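You operate a simulated robot arm through the tools that you are given. There is no shell and no other tool. Be economical: measure what you need, move in short steps, check, and stop when the job is done.

You are at the controls of a simulated two-armed robot. One attempt, no reset.

JOB
Tip both orange balls from the white pot into the ball tin, then stand the pot upright on its spot.
Fine: the pot's spot is on the cart top before the tin; tin shut.

It is judged by the outcome, as a careful person would: the job done as asked, and still so three seconds after it is handed in. It fails if anything else is knocked over, pushed out of place, dropped, spilled or broken.

ROBOT AND FRAMES
Two 7-joint arms with two-finger parallel grippers on one trunk, on a base that drives. Base frame: it is fixed to the floor where the robot stands at the start and does not move with it; the origin is under the middle of the robot, x ahead of it, y to its left, z up; the surface under the hand at the start is at about z = 0.8. Lengths are in m, angles in rad, forces in N, time in s.
The left shoulder is at the start at [0.11, 0.17, 1.569], the right one opposite. With the tool pointing down near the work surface each hand reaches from about 0.1 to 0.66 m from the robot's upright axis, wherever it stands, measured 20 degrees to its own side. Places, roughly: ball tin [0.5, 0.2, 0.9]; ball tin lid [0.5, 0.2, 0.9]. Payload 1.57 kg a hand.
Tool frame (each hand has its own): the origin (TCP) lies between the finger pads and is the grasp point; the fingertips stand 0.03 m ahead of it; z points along the fingers, y is the line along which they close. The gripper opens to 0.08 m. The fingers are 0.017 m wide and 0.012 m thick; the gripper's body (0.04 by 0.082 m) begins 0.08 m behind the TCP.
Orientation is that of the tool frame in the base frame, as [roll, pitch, yaw] about the fixed x, y, z axes, in that order (R = Rz(yaw) Ry(pitch) Rx(roll)). With the fingers straight down and closing along the base's y, the tool's x points along the base's -x, its y along +y and its z along -z.

CONTROLS
- The arms move only by the tool arm_command. It takes "left_moves", "right_moves" or both (then of equal length, played together; a hand with none holds still); each is a list of rows, each a list of 7 numbers: the finger opening in m, from 0 to 0.08, then the shift along the tool's x, y, z in units of 25 mm (1.0 is 25 mm), then the turn, a rotation vector about the tool's x, y, z in units of 6 degrees (1.0 is 6 degrees). In form: [[hand, dx, dy, dz, rx, ry, rz], ...]. A call has 1 to 8 rows; each row shifts and turns the commanded pose from where the row before left it, along the tool's axes as they then stand. A call with a number of a shift or a turn outside -1 to 1 is refused whole. Rows are played at 5 a second. More than 0.05 m and 0.15 rad between two rows, or a gripper value outside its range, and nothing of the call is played. Where a pose cannot be reached the arm comes as near as it can. A force on the tool above 50 N (or 10 N above the force at the start of the call, whichever is more), or a blocked arm, ends the call early, and 0.2 s more pass. Each finger travels about 0.072 m/s and halts on what it meets, pressing with about 28 N; the grip force reading is that of the motor and also rises with nothing between the fingers. The clock runs only during rows and for 0.2 s after the last one: add rows that do not move to give the fingers time. The reply holds the time, the measured pose of the TCP, the force on the tool along the base axes, the opening and the grip force, in the units named above and with some noise, with the torque about the TCP (base axes, N m) and any sound that the robot's microphone picked up.
- Cameras (640 x 400 px; columns grow to the right, rows downward): "scene" is now at [0.1575, 0.0204, 1.7558]; the picture's right is [0.25, -0.97, 0.00], its down [-0.72, -0.18, -0.67] and it looks along [0.65, 0.17, -0.74] (base axes); focal length 256 px, centre (320, 200). "left" rides on the left gripper at [0.072, 0.007, -0.122] in its tool frame; the picture's right is [-0.09, 1.00, 0.00], its down [-0.84, -0.08, -0.54] and it looks along [-0.54, -0.05, 0.84] (tool axes); focal length 238 px, centre (320, 200). "right" rides on the right gripper at [0.072, -0.007, -0.122] in its tool frame; the picture's right is [0.09, 1.00, 0.00], its down [-0.84, 0.08, -0.54] and it looks along [-0.54, 0.05, 0.84] (tool axes); focal length 238 px, centre (320, 200). There is no depth. A picture from a camera that has moved, and an enlarged one, comes with that camera's place and axes in the base frame and with its lens.
- get_image(camera): a new picture of that camera. No time passes.
- move_column(by): slides the trunk up (or, below 0, down) by that many m; the arms and the scene camera ride with it, the base frame stays. It gives what a move gives, with no picture.
- roll_base(legs): drives the robot by 1 to 6 legs, each [ahead, left, turn to the left] in m, m and rad, along the robot's own axes; the way and the turn of a leg run together, so that a leg with both is an arc; at most 1.5 m and 3.142 rad a leg. The arms and the cameras ride along, it lands a little off, and it stops where it bumps. It gives what a move gives.
- turn_head(pan, tilt): turns the head with the scene camera to pan (to the left, within 1.501 rad either way) and tilt (down, from -0.506 to 1.204), counted from straight ahead of the robot. It gives what a move gives.
- zoom(camera, box): a new picture of the part [left, top, right, bottom] of that camera's present view, enlarged. No time passes.
- close_job(): hands the job in; it is judged then, once.

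Work in short steps. Places have to be worked out from the pictures, the camera data and where the tool is seen: move nearer, look again, correct. Check each grasp and each placing, and mend what went wrong. You have 120 turns and 108 pictures in all, those below and enlarged ones among them. Open the grippers and draw the arms clear of the work before you hand the job in, unless the task says otherwise; then end with one line.

The tools are called after "Call:" by a JSON object that holds its "api" and its "payload". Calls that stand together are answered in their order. arm_command: Moves the arms, as the interface text tells. Its arguments: {"type":"object","properties":{"left_moves":{"type":"array"},"right_moves":{"type":"array"}},"required":[]} The other tools are called the same way: move_column (by) slides the trunk up or down; roll_base (legs) drives the base; turn_head (pan, tilt) turns the head that bears the scene camera; get_image (camera) takes a picture; zoom (camera, box) takes an enlarged picture of a part of a camera's view; close_job () hands the job in.

At the start:

```text
t: 0.0
left_tcp_pos: [0.5816, 0.4104, 1.3006]
left_tcp_rot: [-3.141, 0.0, 3.141]
left_contact_force: [0.1, -0.7, -0.1]
left_ft_torque: [0.01, -0.01, -0.03]
left_opening: 0.0801
left_finger_force: 0.0
right_tcp_pos: [0.7113, -0.033, 1.2106]
right_tcp_rot: [-3.141, -0.002, -3.141]
right_contact_force: [-0.3, 0.7, -0.3]
right_ft_torque: [-0.03, 0.04, 0.0]
right_opening: 0.0798
right_finger_force: 0.0
trunk travel left (down, up): [-0.883, 0.007]
robot x, y, heading: [0.0029, 0.0004, -0.004]
head pan, tilt: [0.25, 0.836]
```

scene: 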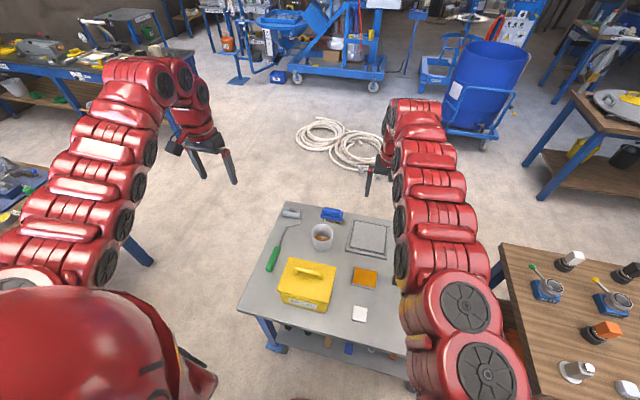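
right: 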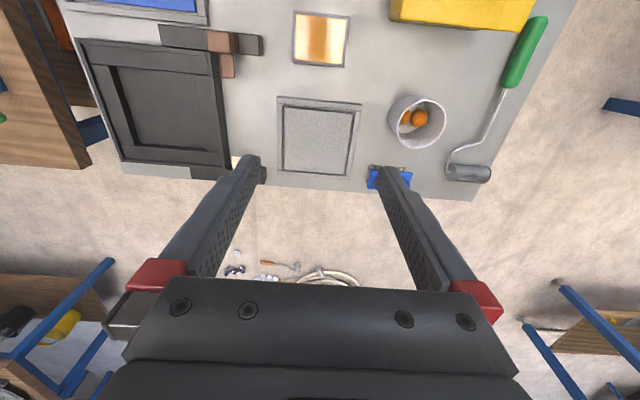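
left: 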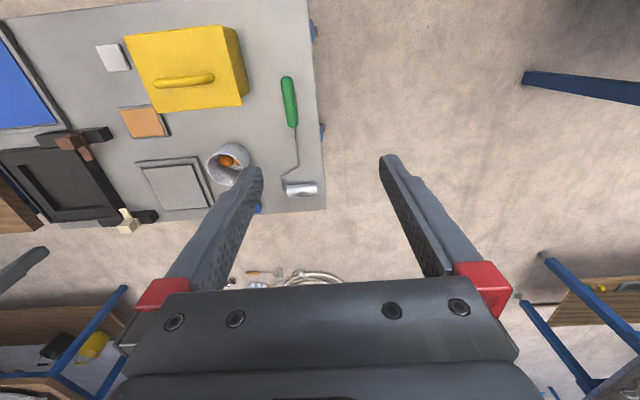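

I'll begin by looking closely at the cart top.

Call:
{"api": "zoom", "payload": {"camera": "scene", "box": [230, 190, 420, 340]}}

Call:
{"api": "zoom", "payload": {"camera": "left", "box": [0, 0, 330, 230]}}

Call:
{"api": "zoom", "payload": {"camera": "right", "box": [60, 0, 580, 210]}}

```text
2.67 times, centred on (325, 265) of scene
camera zoom: at [0.1575, 0.0204, 1.7558], right [0.25, -0.97, 0.0], down [-0.72, -0.18, -0.67], along [0.65, 0.17, -0.74], focal length 682 px, centre (307, 27)
```

zoom: 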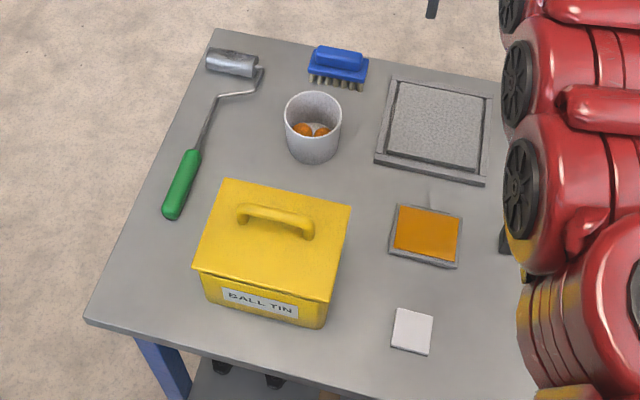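

```text
1.74 times, centred on (165, 115) of left
camera zoom: at [0.5108, 0.4167, 1.4227], right [0.09, 1.0, 0.0], down [0.84, -0.08, 0.54], along [0.54, -0.05, -0.84], focal length 414 px, centre (590, 348)
```

zoom: 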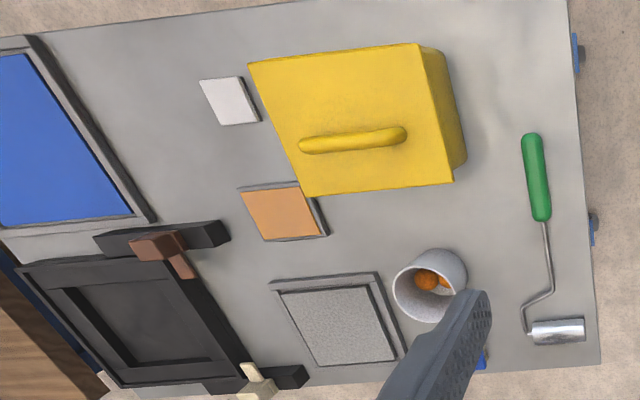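

```text
1.23 times, centred on (320, 105) of right
camera zoom: at [0.6374, -0.0402, 1.3317], right [-0.09, 1.0, 0.0], down [0.84, 0.08, 0.54], along [0.54, 0.05, -0.84], focal length 293 px, centre (320, 317)
```

zoom: 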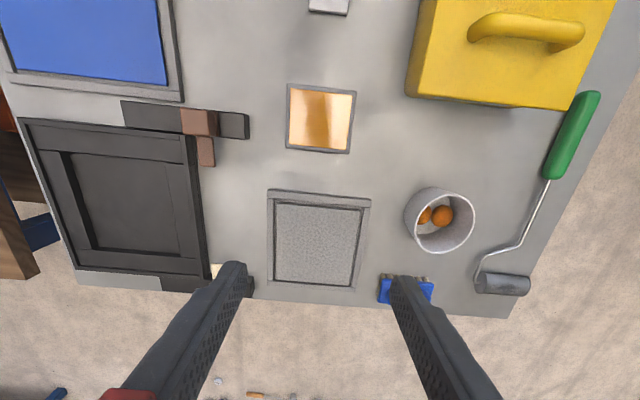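

The tin is the yellow box at about (0.53, 0.19), and the pot is at about (0.73, 0.16). I'm looking for a marked spot, so I'll enlarge the candidates.

Call:
{"api": "zoom", "payload": {"camera": "scene", "box": [235, 250, 395, 350]}}

Call:
{"api": "zoom", "payload": {"camera": "right", "box": [260, 0, 500, 150]}}

Call:
{"api": "zoom", "payload": {"camera": "left", "box": [80, 0, 320, 150]}}

```text
4.00 times, centred on (315, 300) of scene
camera zoom: at [0.1575, 0.0204, 1.7558], right [0.25, -0.97, 0.0], down [-0.72, -0.18, -0.67], along [0.65, 0.17, -0.74], focal length 1022 px, centre (340, -200)
```

zoom: 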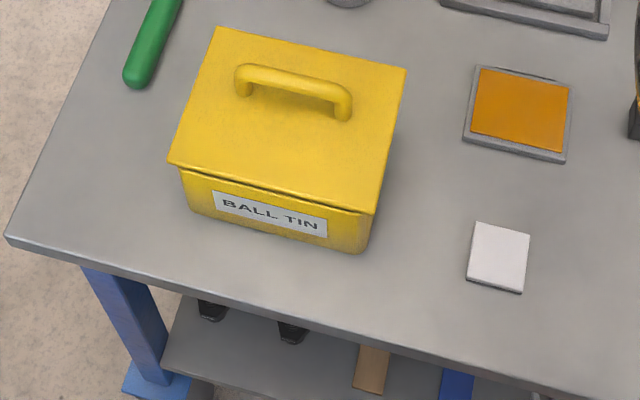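

```text
2.67 times, centred on (380, 75) of right
camera zoom: at [0.6374, -0.0402, 1.3317], right [-0.09, 1.0, 0.0], down [0.84, 0.08, 0.54], along [0.54, 0.05, -0.84], focal length 636 px, centre (160, 533)
```

zoom: 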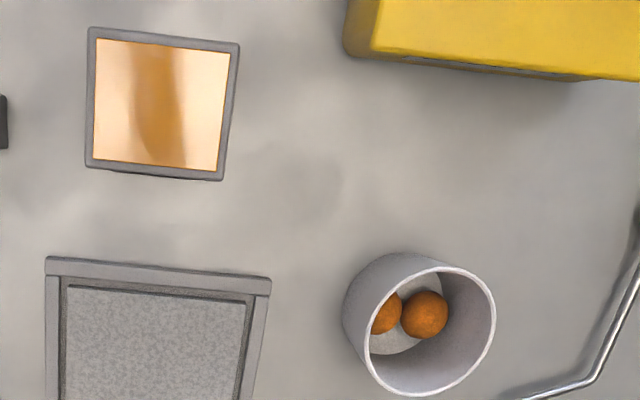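

```text
2.67 times, centred on (200, 75) of left
camera zoom: at [0.5108, 0.4167, 1.4227], right [0.09, 1.0, 0.0], down [0.84, -0.08, 0.54], along [0.54, -0.05, -0.84], focal length 636 px, centre (640, 533)
```

zoom: 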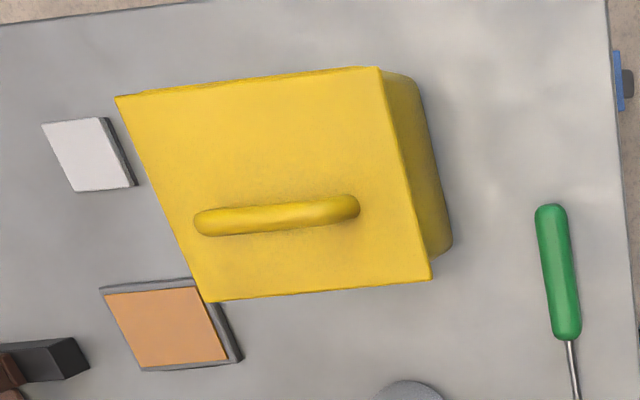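

The tin's label faces me and its lid has a handle running along y at about (0.53, 0.16). I'll look down to see how much room the base has before the cart, because the pot is at the edge of reach.

Call:
{"api": "turn_head", "payload": {"pan": 0.1, "tilt": 1.2}}

Call:
{"api": "get_image", "payload": {"camera": "scene"}}

```text
t: 0.8
left_tcp_pos: [0.5814, 0.4104, 1.3009]
left_tcp_rot: [3.141, 0.0, -3.142]
left_contact_force: [1.2, -0.9, 0.0]
left_ft_torque: [0.01, 0.02, 0.01]
left_opening: 0.0798
left_finger_force: 0.1
right_tcp_pos: [0.7112, -0.0336, 1.2103]
right_tcp_rot: [-3.14, 0.0, -3.141]
right_contact_force: [0.1, 0.6, 0.4]
right_ft_torque: [0.01, -0.01, -0.02]
right_opening: 0.08
right_finger_force: 0.1
trunk travel left (down, up): [-0.883, 0.007]
robot x, y, heading: [0.0001, 0.0019, -0.0]
head pan, tilt: [0.099, 1.201]
```

```text
98 pictures are left
camera scene: at [0.1366, 0.0065, 1.731], right [0.1, -0.99, 0.0], down [-0.93, -0.09, -0.36], along [0.36, 0.04, -0.93], focal length 256 px, centre (320, 200)
```

scene: 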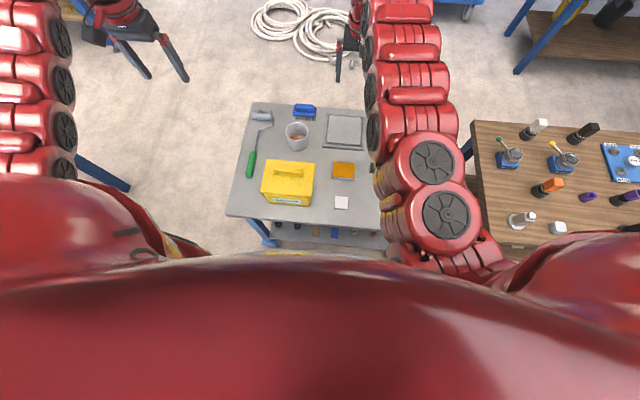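

The base isn't visible from here, so I won't drive near the cart. Lowering the trunk a bit should extend the horizontal reach instead; both hands stay well above the cart.

Call:
{"api": "move_column", "payload": {"by": -0.22}}

Call:
{"api": "turn_head", "payload": {"pan": 0.25, "tilt": 0.75}}

Call:
{"api": "get_image", "payload": {"camera": "scene"}}

```text
t: 3.2
left_tcp_pos: [0.5807, 0.4103, 1.0804]
left_tcp_rot: [3.141, 0.0, -3.14]
left_contact_force: [0.1, 0.1, 1.0]
left_ft_torque: [-0.04, 0.0, -0.01]
left_opening: 0.08
left_finger_force: 0.2
right_tcp_pos: [0.711, -0.0342, 0.9899]
right_tcp_rot: [3.141, 0.0, 3.141]
right_contact_force: [0.2, 0.1, 0.8]
right_ft_torque: [-0.03, 0.0, 0.02]
right_opening: 0.0802
right_finger_force: 0.0
trunk travel left (down, up): [-0.663, 0.227]
robot x, y, heading: [0.0003, -0.0023, -0.001]
head pan, tilt: [0.099, 1.201]
```

```text
t: 4.1
left_tcp_pos: [0.5815, 0.4104, 1.08]
left_tcp_rot: [3.141, 0.0, 3.142]
left_contact_force: [0.0, 1.2, -0.1]
left_ft_torque: [-0.03, -0.01, 0.04]
left_opening: 0.08
left_finger_force: 0.1
right_tcp_pos: [0.7099, -0.0327, 0.9901]
right_tcp_rot: [3.141, 0.0, 3.141]
right_contact_force: [0.4, 0.6, -0.1]
right_ft_torque: [0.0, 0.0, 0.0]
right_opening: 0.0799
right_finger_force: 0.0
trunk travel left (down, up): [-0.663, 0.227]
robot x, y, heading: [0.0026, -0.0005, 0.001]
head pan, tilt: [0.25, 0.75]
```

```text
97 pictures are left
camera scene: at [0.1612, 0.0213, 1.5426], right [0.25, -0.97, 0.0], down [-0.66, -0.17, -0.73], along [0.71, 0.18, -0.68], focal length 256 px, centre (320, 200)
```

scene: 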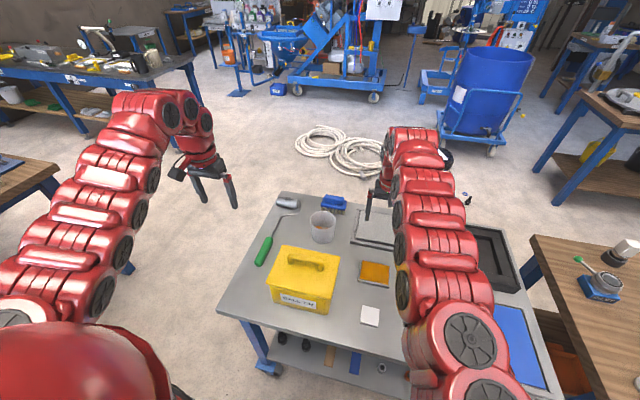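

Both hands clear the cart. The right hand will lift the lid by its handle and hold it while the left hand does the pot, so I'm moving the right hand above the handle.

Call:
{"api": "arm_command", "payload": {"right_moves": [[0.08, 0.88, 0.97, -0.35, 0, 0, 0], [0.08, 0.88, 0.97, -0.35, 0, 0, 0], [0.08, 0.88, 0.97, -0.35, 0, 0, 0], [0.08, 0.88, 0.97, -0.35, 0, 0, 0], [0.08, 0.88, 0.97, -0.35, 0, 0, 0], [0.08, 0.88, 0.97, -0.35, 0, 0, 0], [0.08, 0.88, 0.97, -0.35, 0, 0, 0], [0.08, 0.88, 0.97, -0.35, 0, 0, 0]]}}

Call:
{"api": "arm_command", "payload": {"right_moves": [[0.08, 0, 0, 0, 0, 0, -1], [0.08, 0, 0, 0, 0, 0, -1], [0.08, 0, 0, 0, 0, 0, -1], [0.08, 0, 0, 0, 0, 0, -1], [0.08, 0, 0, 0, 0, 0, -1], [0.08, 0, 0, 0, 0, 0, -1], [0.08, 0, 0, 0, 0, 0, -1], [0.08, 0, 0, 0, 0, 0, -1]]}}

Call:
{"api": "arm_command", "payload": {"right_moves": [[0.08, 0, 0, 0, 0, 0, -1], [0.08, 0, 0, 0, 0, 0, -1], [0.08, 0, 0, 0, 0, 0, -1], [0.08, 0, 0, 0, 0, 0, -1], [0.08, 0, 0, 0, 0, 0, -1], [0.08, 0, 0, 0, 0, 0, -1], [0.08, 0, 0, 0, 0, 0, -1]]}}

Call:
{"api": "get_image", "payload": {"camera": "scene"}}

Call:
{"api": "get_image", "payload": {"camera": "right"}}

```text
t: 5.9
left_tcp_pos: [0.5804, 0.4102, 1.081]
left_tcp_rot: [-3.141, 0.0, -3.141]
left_contact_force: [-0.2, 0.1, -0.4]
left_ft_torque: [0.0, -0.04, 0.0]
left_opening: 0.08
left_finger_force: 0.0
right_tcp_pos: [0.5332, 0.1623, 1.0621]
right_tcp_rot: [-3.14, 0.002, 3.141]
right_contact_force: [0.2, -0.4, 0.3]
right_ft_torque: [0.01, -0.03, 0.02]
right_opening: 0.0798
right_finger_force: 0.0
trunk travel left (down, up): [-0.663, 0.227]
robot x, y, heading: [-0.0001, 0.0005, -0.004]
head pan, tilt: [0.25, 0.75]
```

```text
t: 7.7
left_tcp_pos: [0.5814, 0.4103, 1.081]
left_tcp_rot: [-3.141, 0.001, 3.141]
left_contact_force: [-0.1, 0.5, 0.1]
left_ft_torque: [0.0, 0.03, 0.01]
left_opening: 0.0799
left_finger_force: 0.0
right_tcp_pos: [0.5339, 0.1594, 1.0608]
right_tcp_rot: [3.141, 0.0, -2.301]
right_contact_force: [0.2, 0.4, -0.5]
right_ft_torque: [0.0, -0.02, 0.02]
right_opening: 0.08
right_finger_force: 0.1
trunk travel left (down, up): [-0.663, 0.227]
robot x, y, heading: [0.0004, -0.0001, 0.001]
head pan, tilt: [0.25, 0.75]
```

```text
t: 9.3
left_tcp_pos: [0.5816, 0.4106, 1.0803]
left_tcp_rot: [-3.141, -0.001, 3.14]
left_contact_force: [-0.5, -0.6, -0.6]
left_ft_torque: [-0.02, 0.02, 0.0]
left_opening: 0.0801
left_finger_force: 0.1
right_tcp_pos: [0.5343, 0.1599, 1.0611]
right_tcp_rot: [3.141, -0.001, -1.569]
right_contact_force: [0.2, 0.7, 1.2]
right_ft_torque: [0.01, 0.0, -0.03]
right_opening: 0.0799
right_finger_force: 0.0
trunk travel left (down, up): [-0.663, 0.227]
robot x, y, heading: [-0.003, 0.0002, -0.001]
head pan, tilt: [0.25, 0.75]
```

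```text
96 pictures are left
camera scene: at [0.1611, 0.0215, 1.5427], right [0.25, -0.97, 0.0], down [-0.66, -0.17, -0.73], along [0.71, 0.18, -0.68], focal length 256 px, centre (320, 200)
```

scene: 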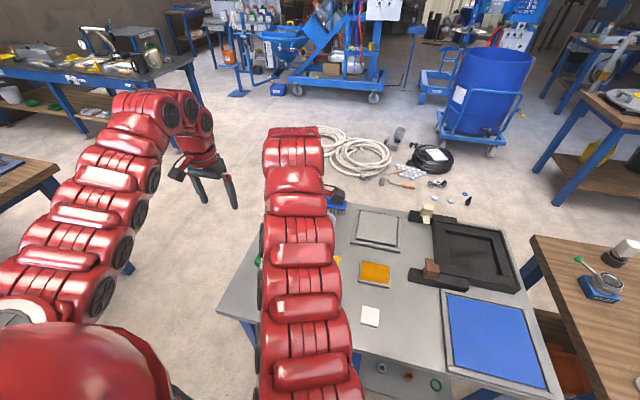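

```text
95 pictures are left
camera right: at [0.5398, 0.0883, 1.1824], right [-1.0, -0.09, 0.0], down [-0.08, 0.84, 0.54], along [-0.05, 0.54, -0.84], focal length 238 px, centre (320, 200)
```

right: 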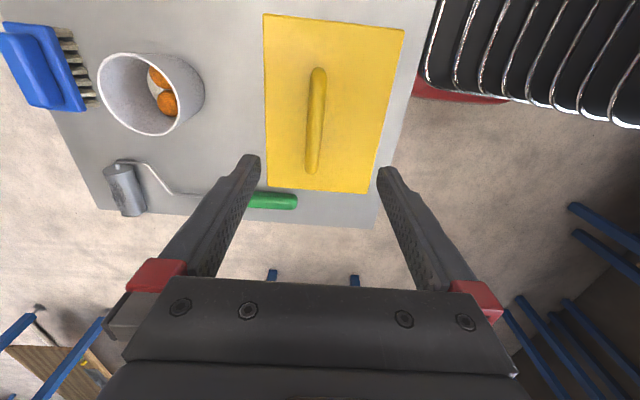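

The right hand is above the handle with its fingers straddling it. I'll nudge −y, come down to about 1.00 and check the alignment.

Call:
{"api": "arm_command", "payload": {"right_moves": [[0.08, 0.1, 0, 0.8, 0, 0, 0], [0.08, 0.1, 0, 0.8, 0, 0, 0], [0.08, 0, 0, 0.8, 0, 0, 0]]}}

Call:
{"api": "get_image", "payload": {"camera": "right"}}

Call:
{"api": "get_image", "payload": {"camera": "left"}}

```text
t: 10.1
left_tcp_pos: [0.5817, 0.4102, 1.0809]
left_tcp_rot: [3.141, 0.001, 3.14]
left_contact_force: [0.4, 0.5, 0.0]
left_ft_torque: [0.0, -0.01, -0.01]
left_opening: 0.0799
left_finger_force: 0.2
right_tcp_pos: [0.5348, 0.1557, 0.9997]
right_tcp_rot: [-3.141, 0.002, -1.571]
right_contact_force: [-0.2, 0.0, 1.0]
right_ft_torque: [-0.05, 0.0, 0.01]
right_opening: 0.0798
right_finger_force: 0.0
trunk travel left (down, up): [-0.663, 0.227]
robot x, y, heading: [-0.001, 0.0019, -0.002]
head pan, tilt: [0.25, 0.75]
```

```text
94 pictures are left
camera right: at [0.5403, 0.0826, 1.1217], right [-1.0, -0.09, 0.0], down [-0.08, 0.84, 0.54], along [-0.05, 0.54, -0.84], focal length 238 px, centre (320, 200)
```

right: 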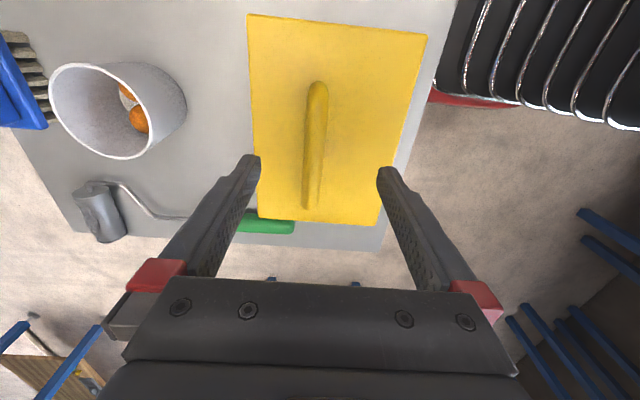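

```text
93 pictures are left
camera left: at [0.511, 0.4166, 1.2026], right [0.09, 1.0, 0.0], down [0.84, -0.08, 0.54], along [0.54, -0.05, -0.84], focal length 238 px, centre (320, 200)
```

left: 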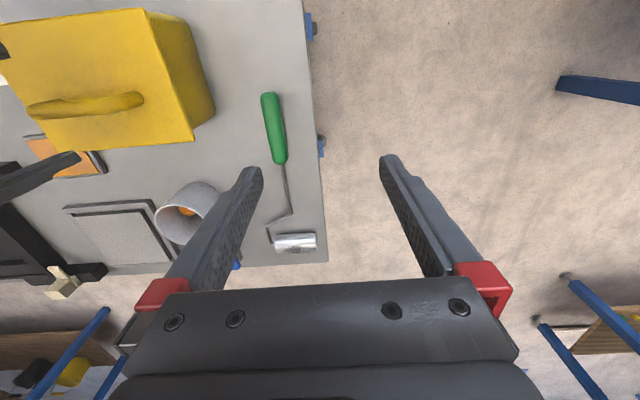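

Triangulating puts the handle at x≈0.539, y≈0.158, z≈0.93, with the lid top at about 0.91. I'm coming down to TCP z≈0.944 with a 4 mm shift in x.

Call:
{"api": "arm_command", "payload": {"right_moves": [[0.08, -0.1, -0.16, 0.75, 0, 0, 0], [0.08, 0, 0, 0.75, 0, 0, 0], [0.08, 0, 0, 0.5, 0, 0, 0], [0.08, 0, 0, 0.2, 0, 0, 0]]}}

Call:
{"api": "get_image", "payload": {"camera": "left"}}

Call:
{"api": "get_image", "payload": {"camera": "right"}}

```text
t: 11.1
left_tcp_pos: [0.5827, 0.4099, 1.0812]
left_tcp_rot: [-3.142, 0.0, -3.141]
left_contact_force: [0.9, 0.2, 0.4]
left_ft_torque: [-0.02, -0.04, 0.0]
left_opening: 0.08
left_finger_force: 0.1
right_tcp_pos: [0.5396, 0.1587, 0.9455]
right_tcp_rot: [3.141, 0.001, -1.57]
right_contact_force: [-0.1, -0.4, 0.2]
right_ft_torque: [0.0, -0.01, -0.04]
right_opening: 0.08
right_finger_force: 0.0
trunk travel left (down, up): [-0.663, 0.227]
robot x, y, heading: [0.002, 0.0003, -0.001]
head pan, tilt: [0.25, 0.75]
```

```text
92 pictures are left
camera left: at [0.5108, 0.4167, 1.2027], right [0.09, 1.0, 0.0], down [0.84, -0.08, 0.54], along [0.54, -0.05, -0.84], focal length 238 px, centre (320, 200)
```

left: 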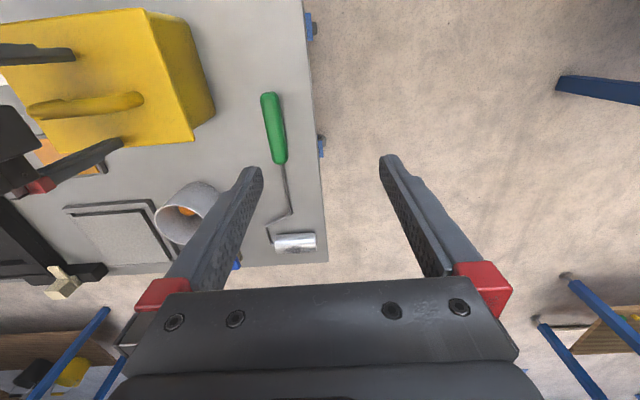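

```text
91 pictures are left
camera right: at [0.5446, 0.0864, 1.0666], right [-1.0, -0.09, 0.0], down [-0.08, 0.84, 0.54], along [-0.05, 0.54, -0.84], focal length 238 px, centre (320, 200)
```

right: 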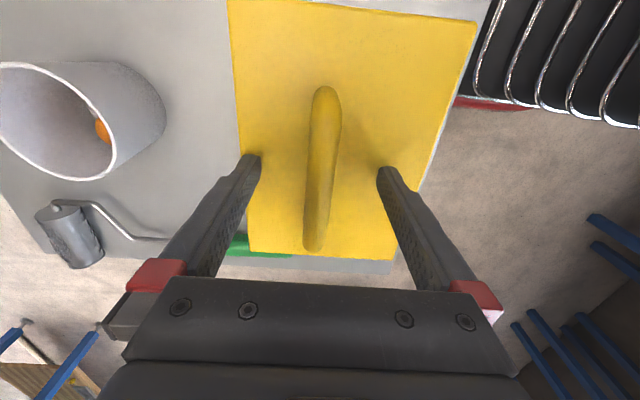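

The handle sits centred between the fingers, with the tips just above the lid. I'm closing on it now.

Call:
{"api": "arm_command", "payload": {"right_moves": [[0.05, 0, 0, 0.1, 0, 0, 0], [0.03, 0, 0, 0, 0, 0, 0], [0.0, 0, 0, 0, 0, 0, 0], [0.0, 0, 0, 0, 0, 0, 0], [0.0, 0, 0, 0, 0, 0, 0], [0.0, 0, 0, 0, 0, 0, 0]]}}

Call:
{"api": "get_image", "payload": {"camera": "right"}}

```text
t: 12.5
left_tcp_pos: [0.5821, 0.4098, 1.0797]
left_tcp_rot: [-3.141, 0.0, -3.14]
left_contact_force: [-0.2, -0.3, -0.6]
left_ft_torque: [-0.01, 0.01, 0.02]
left_opening: 0.0804
left_finger_force: 0.1
right_tcp_pos: [0.5408, 0.1587, 0.9428]
right_tcp_rot: [3.14, 0.0, -1.57]
right_contact_force: [5.7, 1.0, 3.3]
right_ft_torque: [0.12, 0.04, -0.03]
right_opening: 0.0157
right_finger_force: 30.9
trunk travel left (down, up): [-0.663, 0.227]
robot x, y, heading: [-0.0048, -0.0015, -0.008]
head pan, tilt: [0.25, 0.75]
```

```text
90 pictures are left
camera right: at [0.5453, 0.0863, 1.0638], right [-1.0, -0.09, 0.0], down [-0.08, 0.84, 0.54], along [-0.05, 0.54, -0.84], focal length 238 px, centre (320, 200)
```

right: 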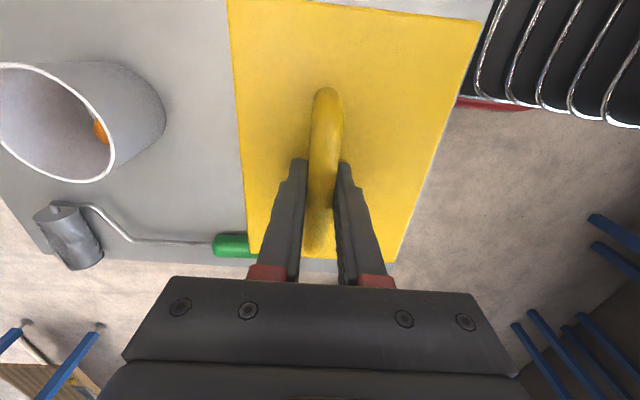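

The handle is gripped at 16 mm opening. I'll lift 25 mm gently to see whether the lid lifts off or is hinged.

Call:
{"api": "arm_command", "payload": {"right_moves": [[0.0, 0, 0, -0.2, 0, 0, 0], [0.0, 0, 0, -0.4, 0, 0, 0], [0.0, 0, 0, -0.4, 0, 0, 0]]}}

Call:
{"api": "get_image", "payload": {"camera": "right"}}

Call:
{"api": "get_image", "payload": {"camera": "left"}}

```text
t: 13.3
left_tcp_pos: [0.5786, 0.4113, 1.081]
left_tcp_rot: [-3.14, 0.001, 3.141]
left_contact_force: [1.0, 0.9, 0.1]
left_ft_torque: [0.04, 0.03, 0.01]
left_opening: 0.0802
left_finger_force: 0.0
right_tcp_pos: [0.5345, 0.161, 0.9681]
right_tcp_rot: [3.137, -0.003, -1.567]
right_contact_force: [-31.6, -1.1, -24.0]
right_ft_torque: [0.1, 0.3, -0.47]
right_opening: 0.0157
right_finger_force: 31.5
trunk travel left (down, up): [-0.663, 0.227]
robot x, y, heading: [0.002, -0.0017, -0.002]
head pan, tilt: [0.25, 0.75]
```

```text
89 pictures are left
camera right: at [0.5406, 0.0884, 1.089], right [-1.0, -0.1, 0.01], down [-0.08, 0.84, 0.54], along [-0.06, 0.54, -0.84], focal length 238 px, centre (320, 200)
```

right: 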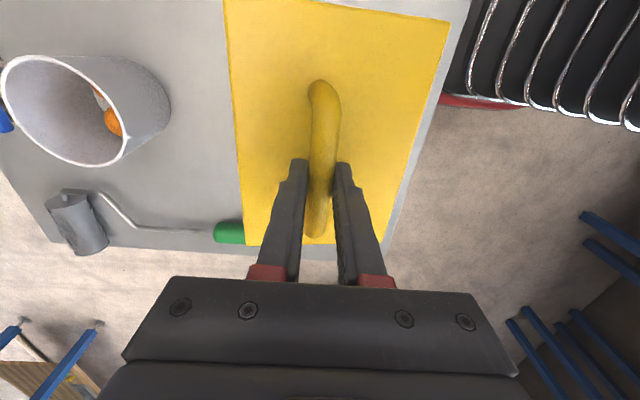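

```text
88 pictures are left
camera left: at [0.5082, 0.4176, 1.2029], right [0.09, 1.0, 0.0], down [0.84, -0.08, 0.54], along [0.54, -0.05, -0.84], focal length 238 px, centre (320, 200)
```

left: 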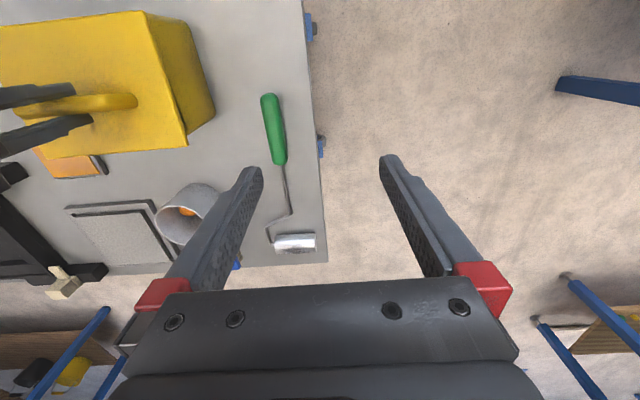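

The lid's back edge rose while its front edge stayed down, and I feel −x and −z pull. That suggests a hinge or a jam along the front edge, so I'll look closer before pulling more.

Call:
{"api": "zoom", "payload": {"camera": "left", "box": [0, 0, 240, 150]}}

Call:
{"api": "zoom", "payload": {"camera": "scene", "box": [200, 240, 360, 340]}}

Call:
{"api": "zoom", "payload": {"camera": "right", "box": [200, 0, 480, 250]}}

```text
2.67 times, centred on (120, 75) of left
camera zoom: at [0.5082, 0.4176, 1.2029], right [0.09, 1.0, 0.0], down [0.84, -0.08, 0.54], along [0.54, -0.05, -0.84], focal length 636 px, centre (853, 533)
```

zoom: 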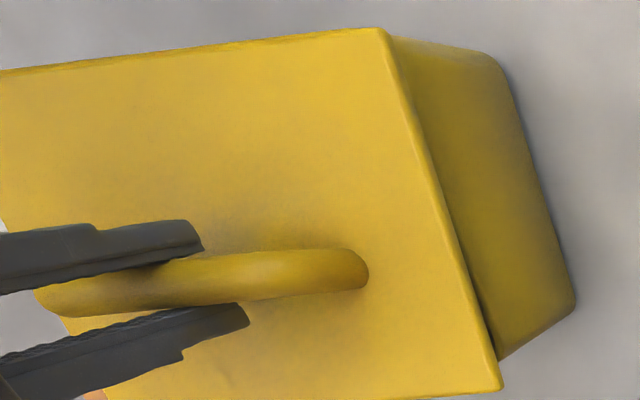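

```text
4.00 times, centred on (280, 290) of scene
camera zoom: at [0.1583, 0.0224, 1.5427], right [0.25, -0.97, 0.0], down [-0.66, -0.17, -0.73], along [0.71, 0.18, -0.68], focal length 1022 px, centre (480, -160)
```

zoom: 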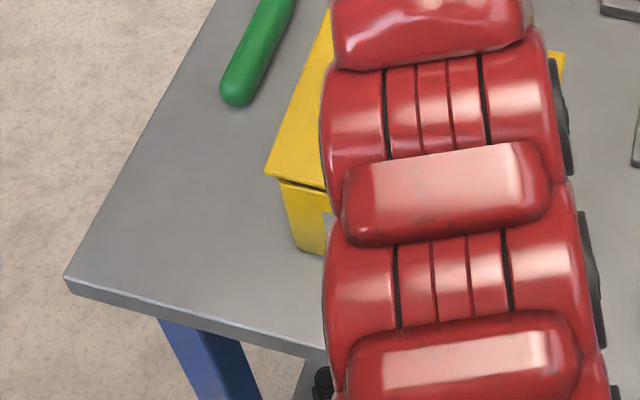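

```text
1.60 times, centred on (340, 125) of right
camera zoom: at [0.5406, 0.0884, 1.089], right [-1.0, -0.1, 0.01], down [-0.08, 0.84, 0.54], along [-0.06, 0.54, -0.84], focal length 381 px, centre (288, 320)
```

zoom: 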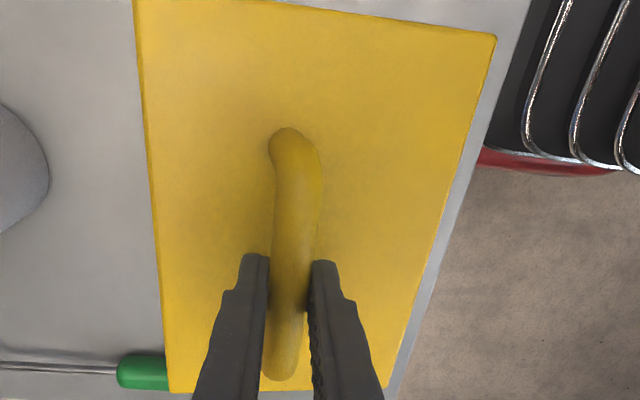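

No hinge hardware shows, but the motion fits a hinge along the front edge (x≈0.457, z≈0.905). I'll tilt the hand with the lid and shift it −x onto that arc, then check whether the force drops.

Call:
{"api": "arm_command", "payload": {"right_moves": [[0.0, 0, 0.2, 0, 1, 0, 0], [0.0, 0, 0.2, 0, 1, 0, 0], [0.0, 0, 0.2, -0.04, 1, 0, 0]]}}

Call:
{"api": "get_image", "payload": {"camera": "left"}}

Call:
{"api": "get_image", "payload": {"camera": "right"}}

```text
t: 13.7
left_tcp_pos: [0.5807, 0.408, 1.0826]
left_tcp_rot: [-3.141, 0.0, 3.137]
left_contact_force: [-0.1, -0.1, -0.1]
left_ft_torque: [-0.03, 0.08, -0.03]
left_opening: 0.0801
left_finger_force: 0.1
right_tcp_pos: [0.5394, 0.171, 0.9613]
right_tcp_rot: [-3.061, 0.019, -1.594]
right_contact_force: [-22.4, -12.4, 16.1]
right_ft_torque: [0.19, 0.41, 0.62]
right_opening: 0.016
right_finger_force: 31.7
right hand out of reach, approached as far as the arm can: row 1, 2
trunk travel left (down, up): [-0.663, 0.227]
robot x, y, heading: [0.0005, 0.0021, 0.002]
head pan, tilt: [0.25, 0.75]
stopped in row 2 (right hand): the force on the tool passed its limit at 61 N (the readings are from after the stop); the commanded pose is now the measured one
```

```text
84 pictures are left
camera left: at [0.5097, 0.4144, 1.2044], right [0.1, 1.0, 0.0], down [0.84, -0.08, 0.54], along [0.54, -0.05, -0.84], focal length 238 px, centre (320, 200)
```

left: 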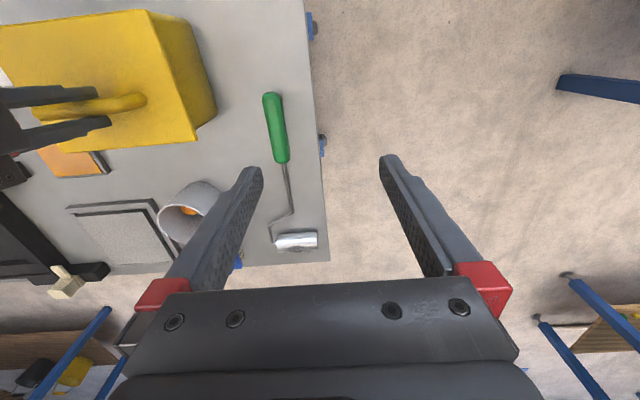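

```text
83 pictures are left
camera right: at [0.5328, 0.0961, 1.0818], right [-0.99, -0.07, -0.08], down [-0.1, 0.83, 0.55], along [0.03, 0.55, -0.83], focal length 238 px, centre (320, 200)
```

right: 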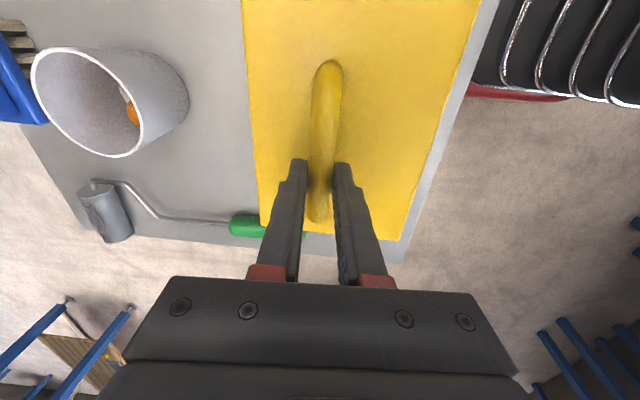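

The right arm can't tilt in this yaw because it hits a joint limit. I'll lower the lid gently shut and let go, then try a better wrist orientation in free space.

Call:
{"api": "arm_command", "payload": {"right_moves": [[0.0, 0, 0, 0.25, -0.4, 0, 0], [0.0, 0, 0, 0.25, -0.4, 0, 0.2]]}}

```text
t: 14.3
left_tcp_pos: [0.58, 0.4085, 1.0823]
left_tcp_rot: [3.141, 0.002, 3.141]
left_contact_force: [0.3, -0.4, 0.1]
left_ft_torque: [0.03, 0.02, 0.0]
left_opening: 0.0801
left_finger_force: 0.1
right_tcp_pos: [0.5408, 0.1732, 0.948]
right_tcp_rot: [3.14, 0.02, -1.614]
right_contact_force: [-5.2, -2.6, 22.2]
right_ft_torque: [-0.36, 0.05, 0.55]
right_opening: 0.0159
right_finger_force: 31.8
trunk travel left (down, up): [-0.663, 0.227]
robot x, y, heading: [-0.0003, 0.0033, 0.001]
head pan, tilt: [0.25, 0.75]
```

The upward force says the lid is down on its seat. I'm releasing and backing up.

Call:
{"api": "arm_command", "payload": {"right_moves": [[0.02, 0, 0, 0, 0, 0, 0], [0.05, 0, 0, 0, 0, 0, 0], [0.08, 0, 0, 0, 0, 0, 0], [0.08, 0, 0, 0, 0, 0, 0], [0.08, 0, 0, -1, 0, 0, 0], [0.08, 0, 0, -1, 0, 0, 0], [0.08, 0, 0, -1, 0, 0, 0], [0.08, 0, 0, -1, 0, 0, 0]]}}

Call:
{"api": "get_image", "payload": {"camera": "left"}}

Call:
{"api": "get_image", "payload": {"camera": "right"}}

```text
t: 16.1
left_tcp_pos: [0.5816, 0.4088, 1.0808]
left_tcp_rot: [-3.14, 0.0, 3.14]
left_contact_force: [-0.2, 0.0, -0.4]
left_ft_torque: [0.03, -0.04, 0.02]
left_opening: 0.0802
left_finger_force: 0.0
right_tcp_pos: [0.5401, 0.1691, 1.0482]
right_tcp_rot: [3.138, 0.018, -1.613]
right_contact_force: [-0.1, 0.7, -0.5]
right_ft_torque: [-0.01, -0.01, -0.01]
right_opening: 0.0802
right_finger_force: 0.1
trunk travel left (down, up): [-0.663, 0.227]
robot x, y, heading: [0.004, -0.0027, 0.001]
head pan, tilt: [0.25, 0.75]
```

```text
82 pictures are left
camera left: at [0.5108, 0.4157, 1.2029], right [0.09, 1.0, 0.0], down [0.84, -0.08, 0.54], along [0.54, -0.05, -0.84], focal length 238 px, centre (320, 200)
```

left: 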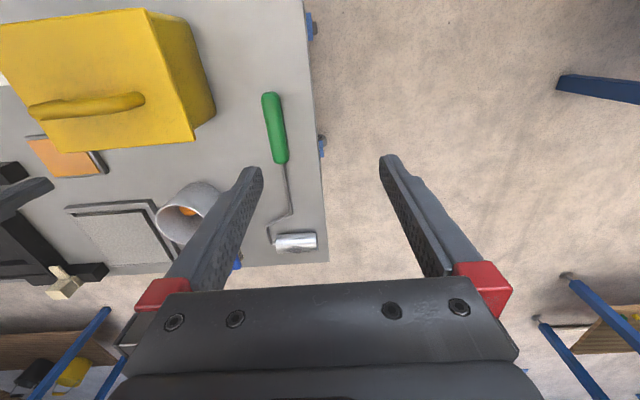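

```text
81 pictures are left
camera right: at [0.5431, 0.0938, 1.1681], right [-1.0, -0.05, 0.0], down [-0.04, 0.83, 0.56], along [-0.03, 0.56, -0.83], focal length 238 px, centre (320, 200)
```

right: 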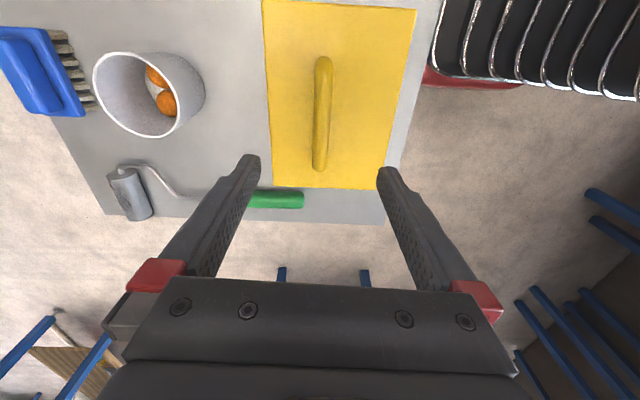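

The lid is shut again and nothing has moved. The lid does hinge on the robot's side, with the handle nearer its free back edge. I'll turn the right wrist the other way (camera to +y) and test tilting in free air.

Call:
{"api": "arm_command", "payload": {"right_moves": [[0.08, 0, 0, -0.3, 0, 0, 1], [0.08, 0, 0, 0, 0, 0, 1], [0.08, 0, 0, 0, 0, 0, 1], [0.08, 0, 0, 0, 0, 0, 1], [0.08, 0, 0, 0, 0, 0, 1], [0.08, 0, 0, 0, 0, 0, 1], [0.08, 0, 0, 0, 0, 0, 1], [0.08, 0, 0, 0, 0, 0, 1]]}}

Call:
{"api": "arm_command", "payload": {"right_moves": [[0.08, 0, 0, 0, 0, 0, 1], [0.08, 0, 0, 0, 0, 0, 1], [0.08, 0, 0, 0, 0, 0, 1], [0.08, 0, 0, 0, 0, 0, 1], [0.08, 0, 0, 0, 0, 0, 1], [0.08, 0, 0, 0, 0, 0, 1], [0.08, 0, 0, 0, 0, 0, 1], [0.08, 0, 0, 0, 0, 0, 0.4]]}}

Call:
{"api": "arm_command", "payload": {"right_moves": [[0.08, 0, 0, 0, 0, 0, 1], [0.08, 0, 0, 0, 0, 0, 1], [0.08, 0, 0, 0, 0, 0, 1], [0.08, 0, 0, 0, 0, 0, 1], [0.08, 0, 0, 0, 0, 0, 1], [0.08, 0, 0, 0, 0, 0, 1], [0.08, 0, 0, 0, 0, 0, 1], [0.08, 0, 0, 0, 0, 0, 1]]}}

Call:
{"api": "arm_command", "payload": {"right_moves": [[0.08, 0, 0, 0, 0, 0, 1], [0.08, 0, 0, 0, 0, 0, 1], [0.08, 0, 0, 0, 0, 0, 1], [0.08, 0, 0, 0, 0, 0, 1], [0.08, 0, 0, 0, 0, 0, 1], [0.08, 0, 0, 0, 0, 0, 1], [0.08, 0, 0, 0, 0, 0, 1]]}}

Call:
{"api": "get_image", "payload": {"camera": "scene"}}

```text
t: 17.9
left_tcp_pos: [0.5827, 0.4087, 1.0802]
left_tcp_rot: [-3.141, 0.0, 3.139]
left_contact_force: [0.7, 0.9, 0.6]
left_ft_torque: [0.0, 0.0, 0.01]
left_opening: 0.08
left_finger_force: 0.1
right_tcp_pos: [0.5426, 0.1692, 1.0534]
right_tcp_rot: [3.125, 0.012, -2.455]
right_contact_force: [-0.1, 0.4, -0.7]
right_ft_torque: [0.0, -0.01, 0.0]
right_opening: 0.0799
right_finger_force: 0.1
trunk travel left (down, up): [-0.663, 0.227]
robot x, y, heading: [0.0016, -0.0024, -0.002]
head pan, tilt: [0.25, 0.75]
```

```text
t: 19.7
left_tcp_pos: [0.5816, 0.408, 1.0807]
left_tcp_rot: [-3.142, 0.0, 3.14]
left_contact_force: [-0.7, -0.9, 0.4]
left_ft_torque: [-0.02, -0.02, 0.0]
left_opening: 0.08
left_finger_force: 0.0
right_tcp_pos: [0.5423, 0.1703, 1.0553]
right_tcp_rot: [3.12, -0.001, 3.055]
right_contact_force: [-0.7, -0.8, -0.1]
right_ft_torque: [0.02, 0.01, -0.03]
right_opening: 0.0802
right_finger_force: 0.1
trunk travel left (down, up): [-0.663, 0.227]
robot x, y, heading: [0.0024, 0.0003, -0.002]
head pan, tilt: [0.25, 0.75]
```

```text
t: 21.5
left_tcp_pos: [0.5817, 0.4084, 1.0805]
left_tcp_rot: [-3.14, 0.001, 3.14]
left_contact_force: [0.2, 0.0, 0.0]
left_ft_torque: [-0.01, 0.02, -0.03]
left_opening: 0.0796
left_finger_force: 0.0
right_tcp_pos: [0.543, 0.1695, 1.0532]
right_tcp_rot: [3.129, -0.015, 2.218]
right_contact_force: [-1.2, -0.2, -0.8]
right_ft_torque: [0.03, 0.0, 0.03]
right_opening: 0.0799
right_finger_force: 0.0
trunk travel left (down, up): [-0.663, 0.227]
robot x, y, heading: [-0.0035, 0.0013, 0.002]
head pan, tilt: [0.25, 0.75]
```

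```text
t: 23.1
left_tcp_pos: [0.5819, 0.4085, 1.0805]
left_tcp_rot: [-3.141, 0.0, 3.139]
left_contact_force: [-0.3, -0.6, -0.1]
left_ft_torque: [0.04, 0.04, 0.0]
left_opening: 0.08
left_finger_force: 0.1
right_tcp_pos: [0.5426, 0.1696, 1.055]
right_tcp_rot: [-3.14, -0.019, 1.483]
right_contact_force: [-0.1, 0.7, -0.1]
right_ft_torque: [-0.04, 0.04, -0.01]
right_opening: 0.0802
right_finger_force: 0.0
trunk travel left (down, up): [-0.663, 0.227]
robot x, y, heading: [-0.0018, -0.0022, -0.005]
head pan, tilt: [0.25, 0.75]
```

```text
80 pictures are left
camera scene: at [0.1611, 0.021, 1.5427], right [0.25, -0.97, 0.0], down [-0.66, -0.17, -0.73], along [0.71, 0.18, -0.68], focal length 256 px, centre (320, 200)
```

scene: 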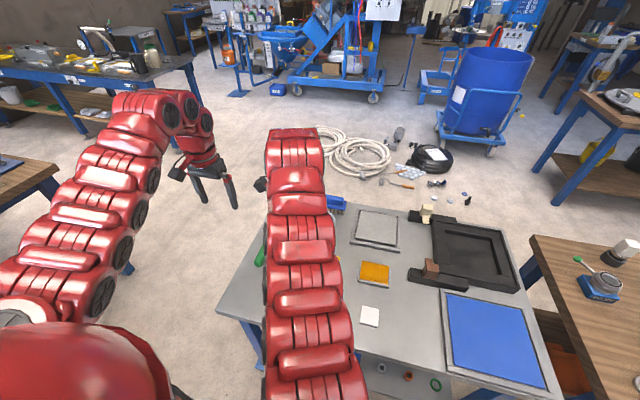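

The right hand turned freely the other way. I'm testing the tilt (fingers swinging forward) along the opening arc in free air.

Call:
{"api": "arm_command", "payload": {"right_moves": [[0.08, -0.4, 0, 0, 0, 0, -0.84], [0.08, 0, -0.16, -0.35, -1, 0, 0], [0.08, 0, -0.16, -0.35, -1, 0, 0], [0.08, 0, -0.16, -0.35, -1, 0, 0], [0.08, 0, -0.16, -0.35, -1, 0, 0], [0.08, 0, -0.16, -0.35, -1, 0, 0], [0.08, 0, -0.16, -0.35, -1, 0, 0], [0.08, 0, -0.16, -0.35, -1, 0, 0]]}}

```text
t: 24.9
left_tcp_pos: [0.583, 0.4086, 1.0804]
left_tcp_rot: [-3.142, -0.001, 3.139]
left_contact_force: [0.3, 0.1, 0.0]
left_ft_torque: [0.01, 0.0, -0.02]
left_opening: 0.0799
left_finger_force: 0.0
right_tcp_pos: [0.5468, 0.225, 1.1261]
right_tcp_rot: [2.46, -0.019, 1.574]
right_contact_force: [-0.8, 0.3, 0.2]
right_ft_torque: [0.02, 0.0, -0.03]
right_opening: 0.0801
right_finger_force: 0.0
right hand out of reach, approached as far as the arm can: row 2, 3, 4, 8
trunk travel left (down, up): [-0.663, 0.227]
robot x, y, heading: [-0.0014, -0.0012, -0.003]
head pan, tilt: [0.25, 0.75]
```

The hand had the angle but its position was squeezed, since the arm is folded too tightly this close. I'll raise the trunk 0.2 m to open the arm's geometry and retest.

Call:
{"api": "move_column", "payload": {"by": 0.22}}

Call:
{"api": "arm_command", "payload": {"right_moves": [[0.08, 0, 0, 0, 1, 0, 0], [0.08, 0, 0, 0, 1, 0, 0], [0.08, 0, 0, 0, 1, 0, 0], [0.08, 0, 0, 0, 1, 0, 0], [0.08, 0, 0, 0, 1, 0, 0], [0.08, 0, 0, 0, 1, 0, 0], [0.08, 0, 0, 0, 0.5, 0, 0]]}}

```text
t: 27.2
left_tcp_pos: [0.5823, 0.4098, 1.3005]
left_tcp_rot: [3.141, -0.001, 3.141]
left_contact_force: [0.0, -0.2, -0.7]
left_ft_torque: [-0.01, 0.02, -0.02]
left_opening: 0.0797
left_finger_force: 0.1
right_tcp_pos: [0.5458, 0.2263, 1.3448]
right_tcp_rot: [2.46, -0.019, 1.571]
right_contact_force: [-0.3, -0.2, 0.3]
right_ft_torque: [-0.01, -0.01, 0.02]
right_opening: 0.0796
right_finger_force: 0.1
trunk travel left (down, up): [-0.883, 0.007]
robot x, y, heading: [0.001, -0.0003, -0.002]
head pan, tilt: [0.25, 0.75]
```

```text
t: 28.8
left_tcp_pos: [0.5823, 0.4097, 1.3008]
left_tcp_rot: [-3.141, 0.0, 3.139]
left_contact_force: [-0.5, -0.4, 0.1]
left_ft_torque: [-0.01, 0.0, -0.02]
left_opening: 0.0799
left_finger_force: 0.0
right_tcp_pos: [0.5484, 0.2268, 1.3417]
right_tcp_rot: [-3.14, -0.019, 1.574]
right_contact_force: [0.0, -0.4, 0.4]
right_ft_torque: [0.01, -0.02, 0.0]
right_opening: 0.0799
right_finger_force: 0.0
right hand out of reach, approached as far as the arm can: row 7
trunk travel left (down, up): [-0.883, 0.007]
robot x, y, heading: [-0.0002, 0.0002, -0.001]
head pan, tilt: [0.25, 0.75]
```

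Now I'm lowering the right hand back above the handle and repeating the tilt test at working height.

Call:
{"api": "arm_command", "payload": {"right_moves": [[0.08, -0.345, -0.04, 0.95, 0, 0, 0], [0.08, -0.345, -0.04, 0.95, 0, 0, 0], [0.08, -0.345, -0.04, 0.95, 0, 0, 0], [0.08, -0.345, -0.04, 0.95, 0, 0, 0], [0.08, -0.345, -0.04, 0.95, 0, 0, 0], [0.08, -0.345, -0.04, 0.95, 0, 0, 0], [0.08, -0.345, -0.04, 0.95, 0, 0, 0], [0.08, -0.345, -0.04, 0.95, 0, 0, 0]]}}

Call:
{"api": "arm_command", "payload": {"right_moves": [[0.08, 0, 0, 1, 0, 0, 0], [0.08, 0, 0, 1, 0, 0, 0], [0.08, 0, 0, 1, 0, 0, 0], [0.08, 0, 0, 0, 0, 0, 0]]}}

Call:
{"api": "arm_command", "payload": {"right_moves": [[0.08, 0, -0.16, -0.35, -1, 0, 0], [0.08, 0, -0.16, -0.35, -1, 0, 0], [0.08, 0, -0.16, -0.35, -1, 0, 0], [0.08, 0, -0.16, -0.35, -1, 0, 0], [0.08, 0, -0.16, -0.35, -1, 0, 0], [0.08, 0, -0.16, -0.35, -1, 0, 0], [0.08, 0, -0.16, -0.35, -1, 0, 0], [0.08, 0, -0.16, -0.35, -1, 0, 0]]}}

```text
t: 30.6
left_tcp_pos: [0.5821, 0.4088, 1.2988]
left_tcp_rot: [3.141, 0.001, 3.139]
left_contact_force: [-0.5, -0.3, 0.4]
left_ft_torque: [0.01, 0.02, 0.04]
left_opening: 0.0801
left_finger_force: 0.0
right_tcp_pos: [0.5399, 0.1636, 1.1493]
right_tcp_rot: [-3.141, -0.021, 1.574]
right_contact_force: [-0.1, -0.1, -0.4]
right_ft_torque: [0.02, -0.04, -0.01]
right_opening: 0.0801
right_finger_force: 0.0
trunk travel left (down, up): [-0.883, 0.007]
robot x, y, heading: [-0.0, -0.001, -0.003]
head pan, tilt: [0.25, 0.75]
```

```text
t: 31.6
left_tcp_pos: [0.5815, 0.4085, 1.3007]
left_tcp_rot: [3.141, -0.001, 3.139]
left_contact_force: [-0.4, 0.4, -0.2]
left_ft_torque: [-0.01, 0.01, 0.01]
left_opening: 0.0801
left_finger_force: 0.1
right_tcp_pos: [0.5395, 0.164, 1.0758]
right_tcp_rot: [3.14, -0.019, 1.573]
right_contact_force: [0.0, 0.0, 0.7]
right_ft_torque: [-0.01, 0.02, -0.02]
right_opening: 0.08
right_finger_force: 0.0
trunk travel left (down, up): [-0.883, 0.007]
robot x, y, heading: [-0.0016, 0.0014, 0.002]
head pan, tilt: [0.25, 0.75]
```

```text
t: 33.4
left_tcp_pos: [0.582, 0.4086, 1.3005]
left_tcp_rot: [-3.141, -0.001, 3.14]
left_contact_force: [0.7, 0.5, 0.5]
left_ft_torque: [-0.01, 0.0, -0.01]
left_opening: 0.0799
left_finger_force: 0.0
right_tcp_pos: [0.5407, 0.273, 1.0921]
right_tcp_rot: [2.355, -0.021, 1.577]
right_contact_force: [0.3, 0.8, -0.4]
right_ft_torque: [0.02, 0.0, -0.03]
right_opening: 0.08
right_finger_force: 0.2
right hand out of reach, approached as far as the arm can: row 1, 2, 3, 4, 5, 6, 7, 8
trunk travel left (down, up): [-0.883, 0.007]
robot x, y, heading: [0.0008, -0.0026, -0.003]
head pan, tilt: [0.25, 0.75]
```

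The right arm crosses the body here and its wrist runs out of range. The tin is well placed for the left arm, so I'll draw the right hand up and away while turning the left hand's yaw by 90°.

Call:
{"api": "arm_command", "payload": {"right_moves": [[0.08, -1, 0, -0.5, 1, 0, 0], [0.08, -1, 0, -0.5, 1, 0, 0], [0.08, -1, 0, -0.5, 1, 0, 0], [0.08, -1, 0, -0.5, 1, 0, 0], [0.08, -1, 0, -0.5, 1, 0, 0], [0.08, -1, 0, -0.5, 1, 0, 0], [0.08, -1, 0, -0.5, 1, 0, 0], [0.08, -1, 0, -0.5, 0.5, 0, 0]], "left_moves": [[0.08, 0, 0, 0, 0, 0, -1], [0.08, 0, 0, 0, 0, 0, -1], [0.08, 0, 0, 0, 0, 0, -1], [0.08, 0, 0, 0, 0, 0, -1], [0.08, 0, 0, 0, 0, 0, -1], [0.08, 0, 0, 0, 0, 0, -1], [0.08, 0, 0, 0, 0, 0, -1], [0.08, 0, 0, 0, 0, 0, -1]]}}

Call:
{"api": "arm_command", "payload": {"right_moves": [[0.08, -1, 0, -1, 0, 0, 0], [0.08, -1, 0, -1, 0, 0, 0], [0.08, -1, 0, -1, 0, 0, 0], [0.08, -1, 0, -1, 0, 0, 0], [0.08, -1, 0, -1, 0, 0, 0], [0.08, -1, 0, -1, 0, 0, 0], [0.08, -1, 0, -1, 0, 0, 0]], "left_moves": [[0.08, 0, 0, 0, 0, 0, -1], [0.08, 0, 0, 0, 0, 0, -1], [0.08, 0, 0, 0, 0, 0, -1], [0.08, 0, 0, 0, 0, 0, -1], [0.08, 0, 0, 0, 0, 0, -1], [0.08, 0, 0, 0, 0, 0, -1], [0.08, 0, 0, 0, 0, 0, -1]]}}

Call:
{"api": "move_column", "payload": {"by": -0.2}}

Call:
{"api": "get_image", "payload": {"camera": "scene"}}

```text
t: 34.0
left_tcp_pos: [0.5776, 0.4152, 1.3014]
left_tcp_rot: [3.14, 0.001, -2.938]
left_contact_force: [-0.4, 0.0, -1.2]
left_ft_torque: [0.05, 0.02, 0.0]
left_opening: 0.0801
left_finger_force: 0.1
right_tcp_pos: [0.4958, 0.2247, 1.0381]
right_tcp_rot: [2.495, 0.257, 1.739]
right_contact_force: [0.7, 0.1, 0.3]
right_ft_torque: [0.03, 0.0, 0.03]
right_opening: 0.0801
right_finger_force: 0.0
right hand out of reach, approached as far as the arm can: row 1, 2, 3
trunk travel left (down, up): [-0.883, 0.007]
robot x, y, heading: [0.0011, 0.0006, 0.001]
head pan, tilt: [0.25, 0.75]
stopped in row 3 (right hand): the arm was blocked; the commanded pose is now the measured one
```

```text
t: 35.8
left_tcp_pos: [0.577, 0.4164, 1.3022]
left_tcp_rot: [3.141, 0.001, -2.199]
left_contact_force: [1.2, 0.7, 0.4]
left_ft_torque: [-0.02, 0.01, 0.0]
left_opening: 0.0801
left_finger_force: 0.1
right_tcp_pos: [0.5109, 0.1819, 1.0477]
right_tcp_rot: [2.456, 0.524, 1.808]
right_contact_force: [-0.2, -0.2, -0.1]
right_ft_torque: [0.0, -0.04, 0.0]
right_opening: 0.0802
right_finger_force: 0.1
right hand out of reach, approached as far as the arm can: row 1, 2, 3, 4, 5, 6, 7
trunk travel left (down, up): [-0.883, 0.007]
robot x, y, heading: [-0.0009, -0.0026, -0.004]
head pan, tilt: [0.25, 0.75]
stopped in row 7 (right hand): the arm was blocked; the commanded pose is now the measured one
```

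```text
t: 37.0
left_tcp_pos: [0.572, 0.4161, 1.2131]
left_tcp_rot: [-3.139, -0.001, -2.201]
left_contact_force: [0.3, -1.0, 0.8]
left_ft_torque: [0.04, 0.01, 0.03]
left_opening: 0.0801
left_finger_force: 0.0
right_tcp_pos: [0.5068, 0.1808, 0.9614]
right_tcp_rot: [2.451, 0.537, 1.803]
right_contact_force: [-32.5, 8.7, 42.3]
right_ft_torque: [-0.65, 2.16, -0.95]
right_opening: 0.0752
right_finger_force: 0.1
trunk travel left (down, up): [-0.793, 0.097]
robot x, y, heading: [-0.0025, 0.0023, -0.006]
head pan, tilt: [0.25, 0.75]
stopped: the force on the tool passed its limit at 164 N (the readings are from after the stop); the commanded pose is now the measured one
```

```text
79 pictures are left
camera scene: at [0.153, 0.0221, 1.6731], right [0.25, -0.97, 0.0], down [-0.66, -0.17, -0.73], along [0.71, 0.18, -0.68], focal length 256 px, centre (320, 200)
```

scene: 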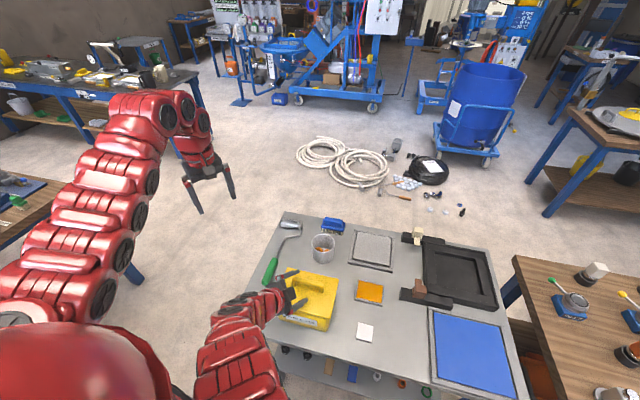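

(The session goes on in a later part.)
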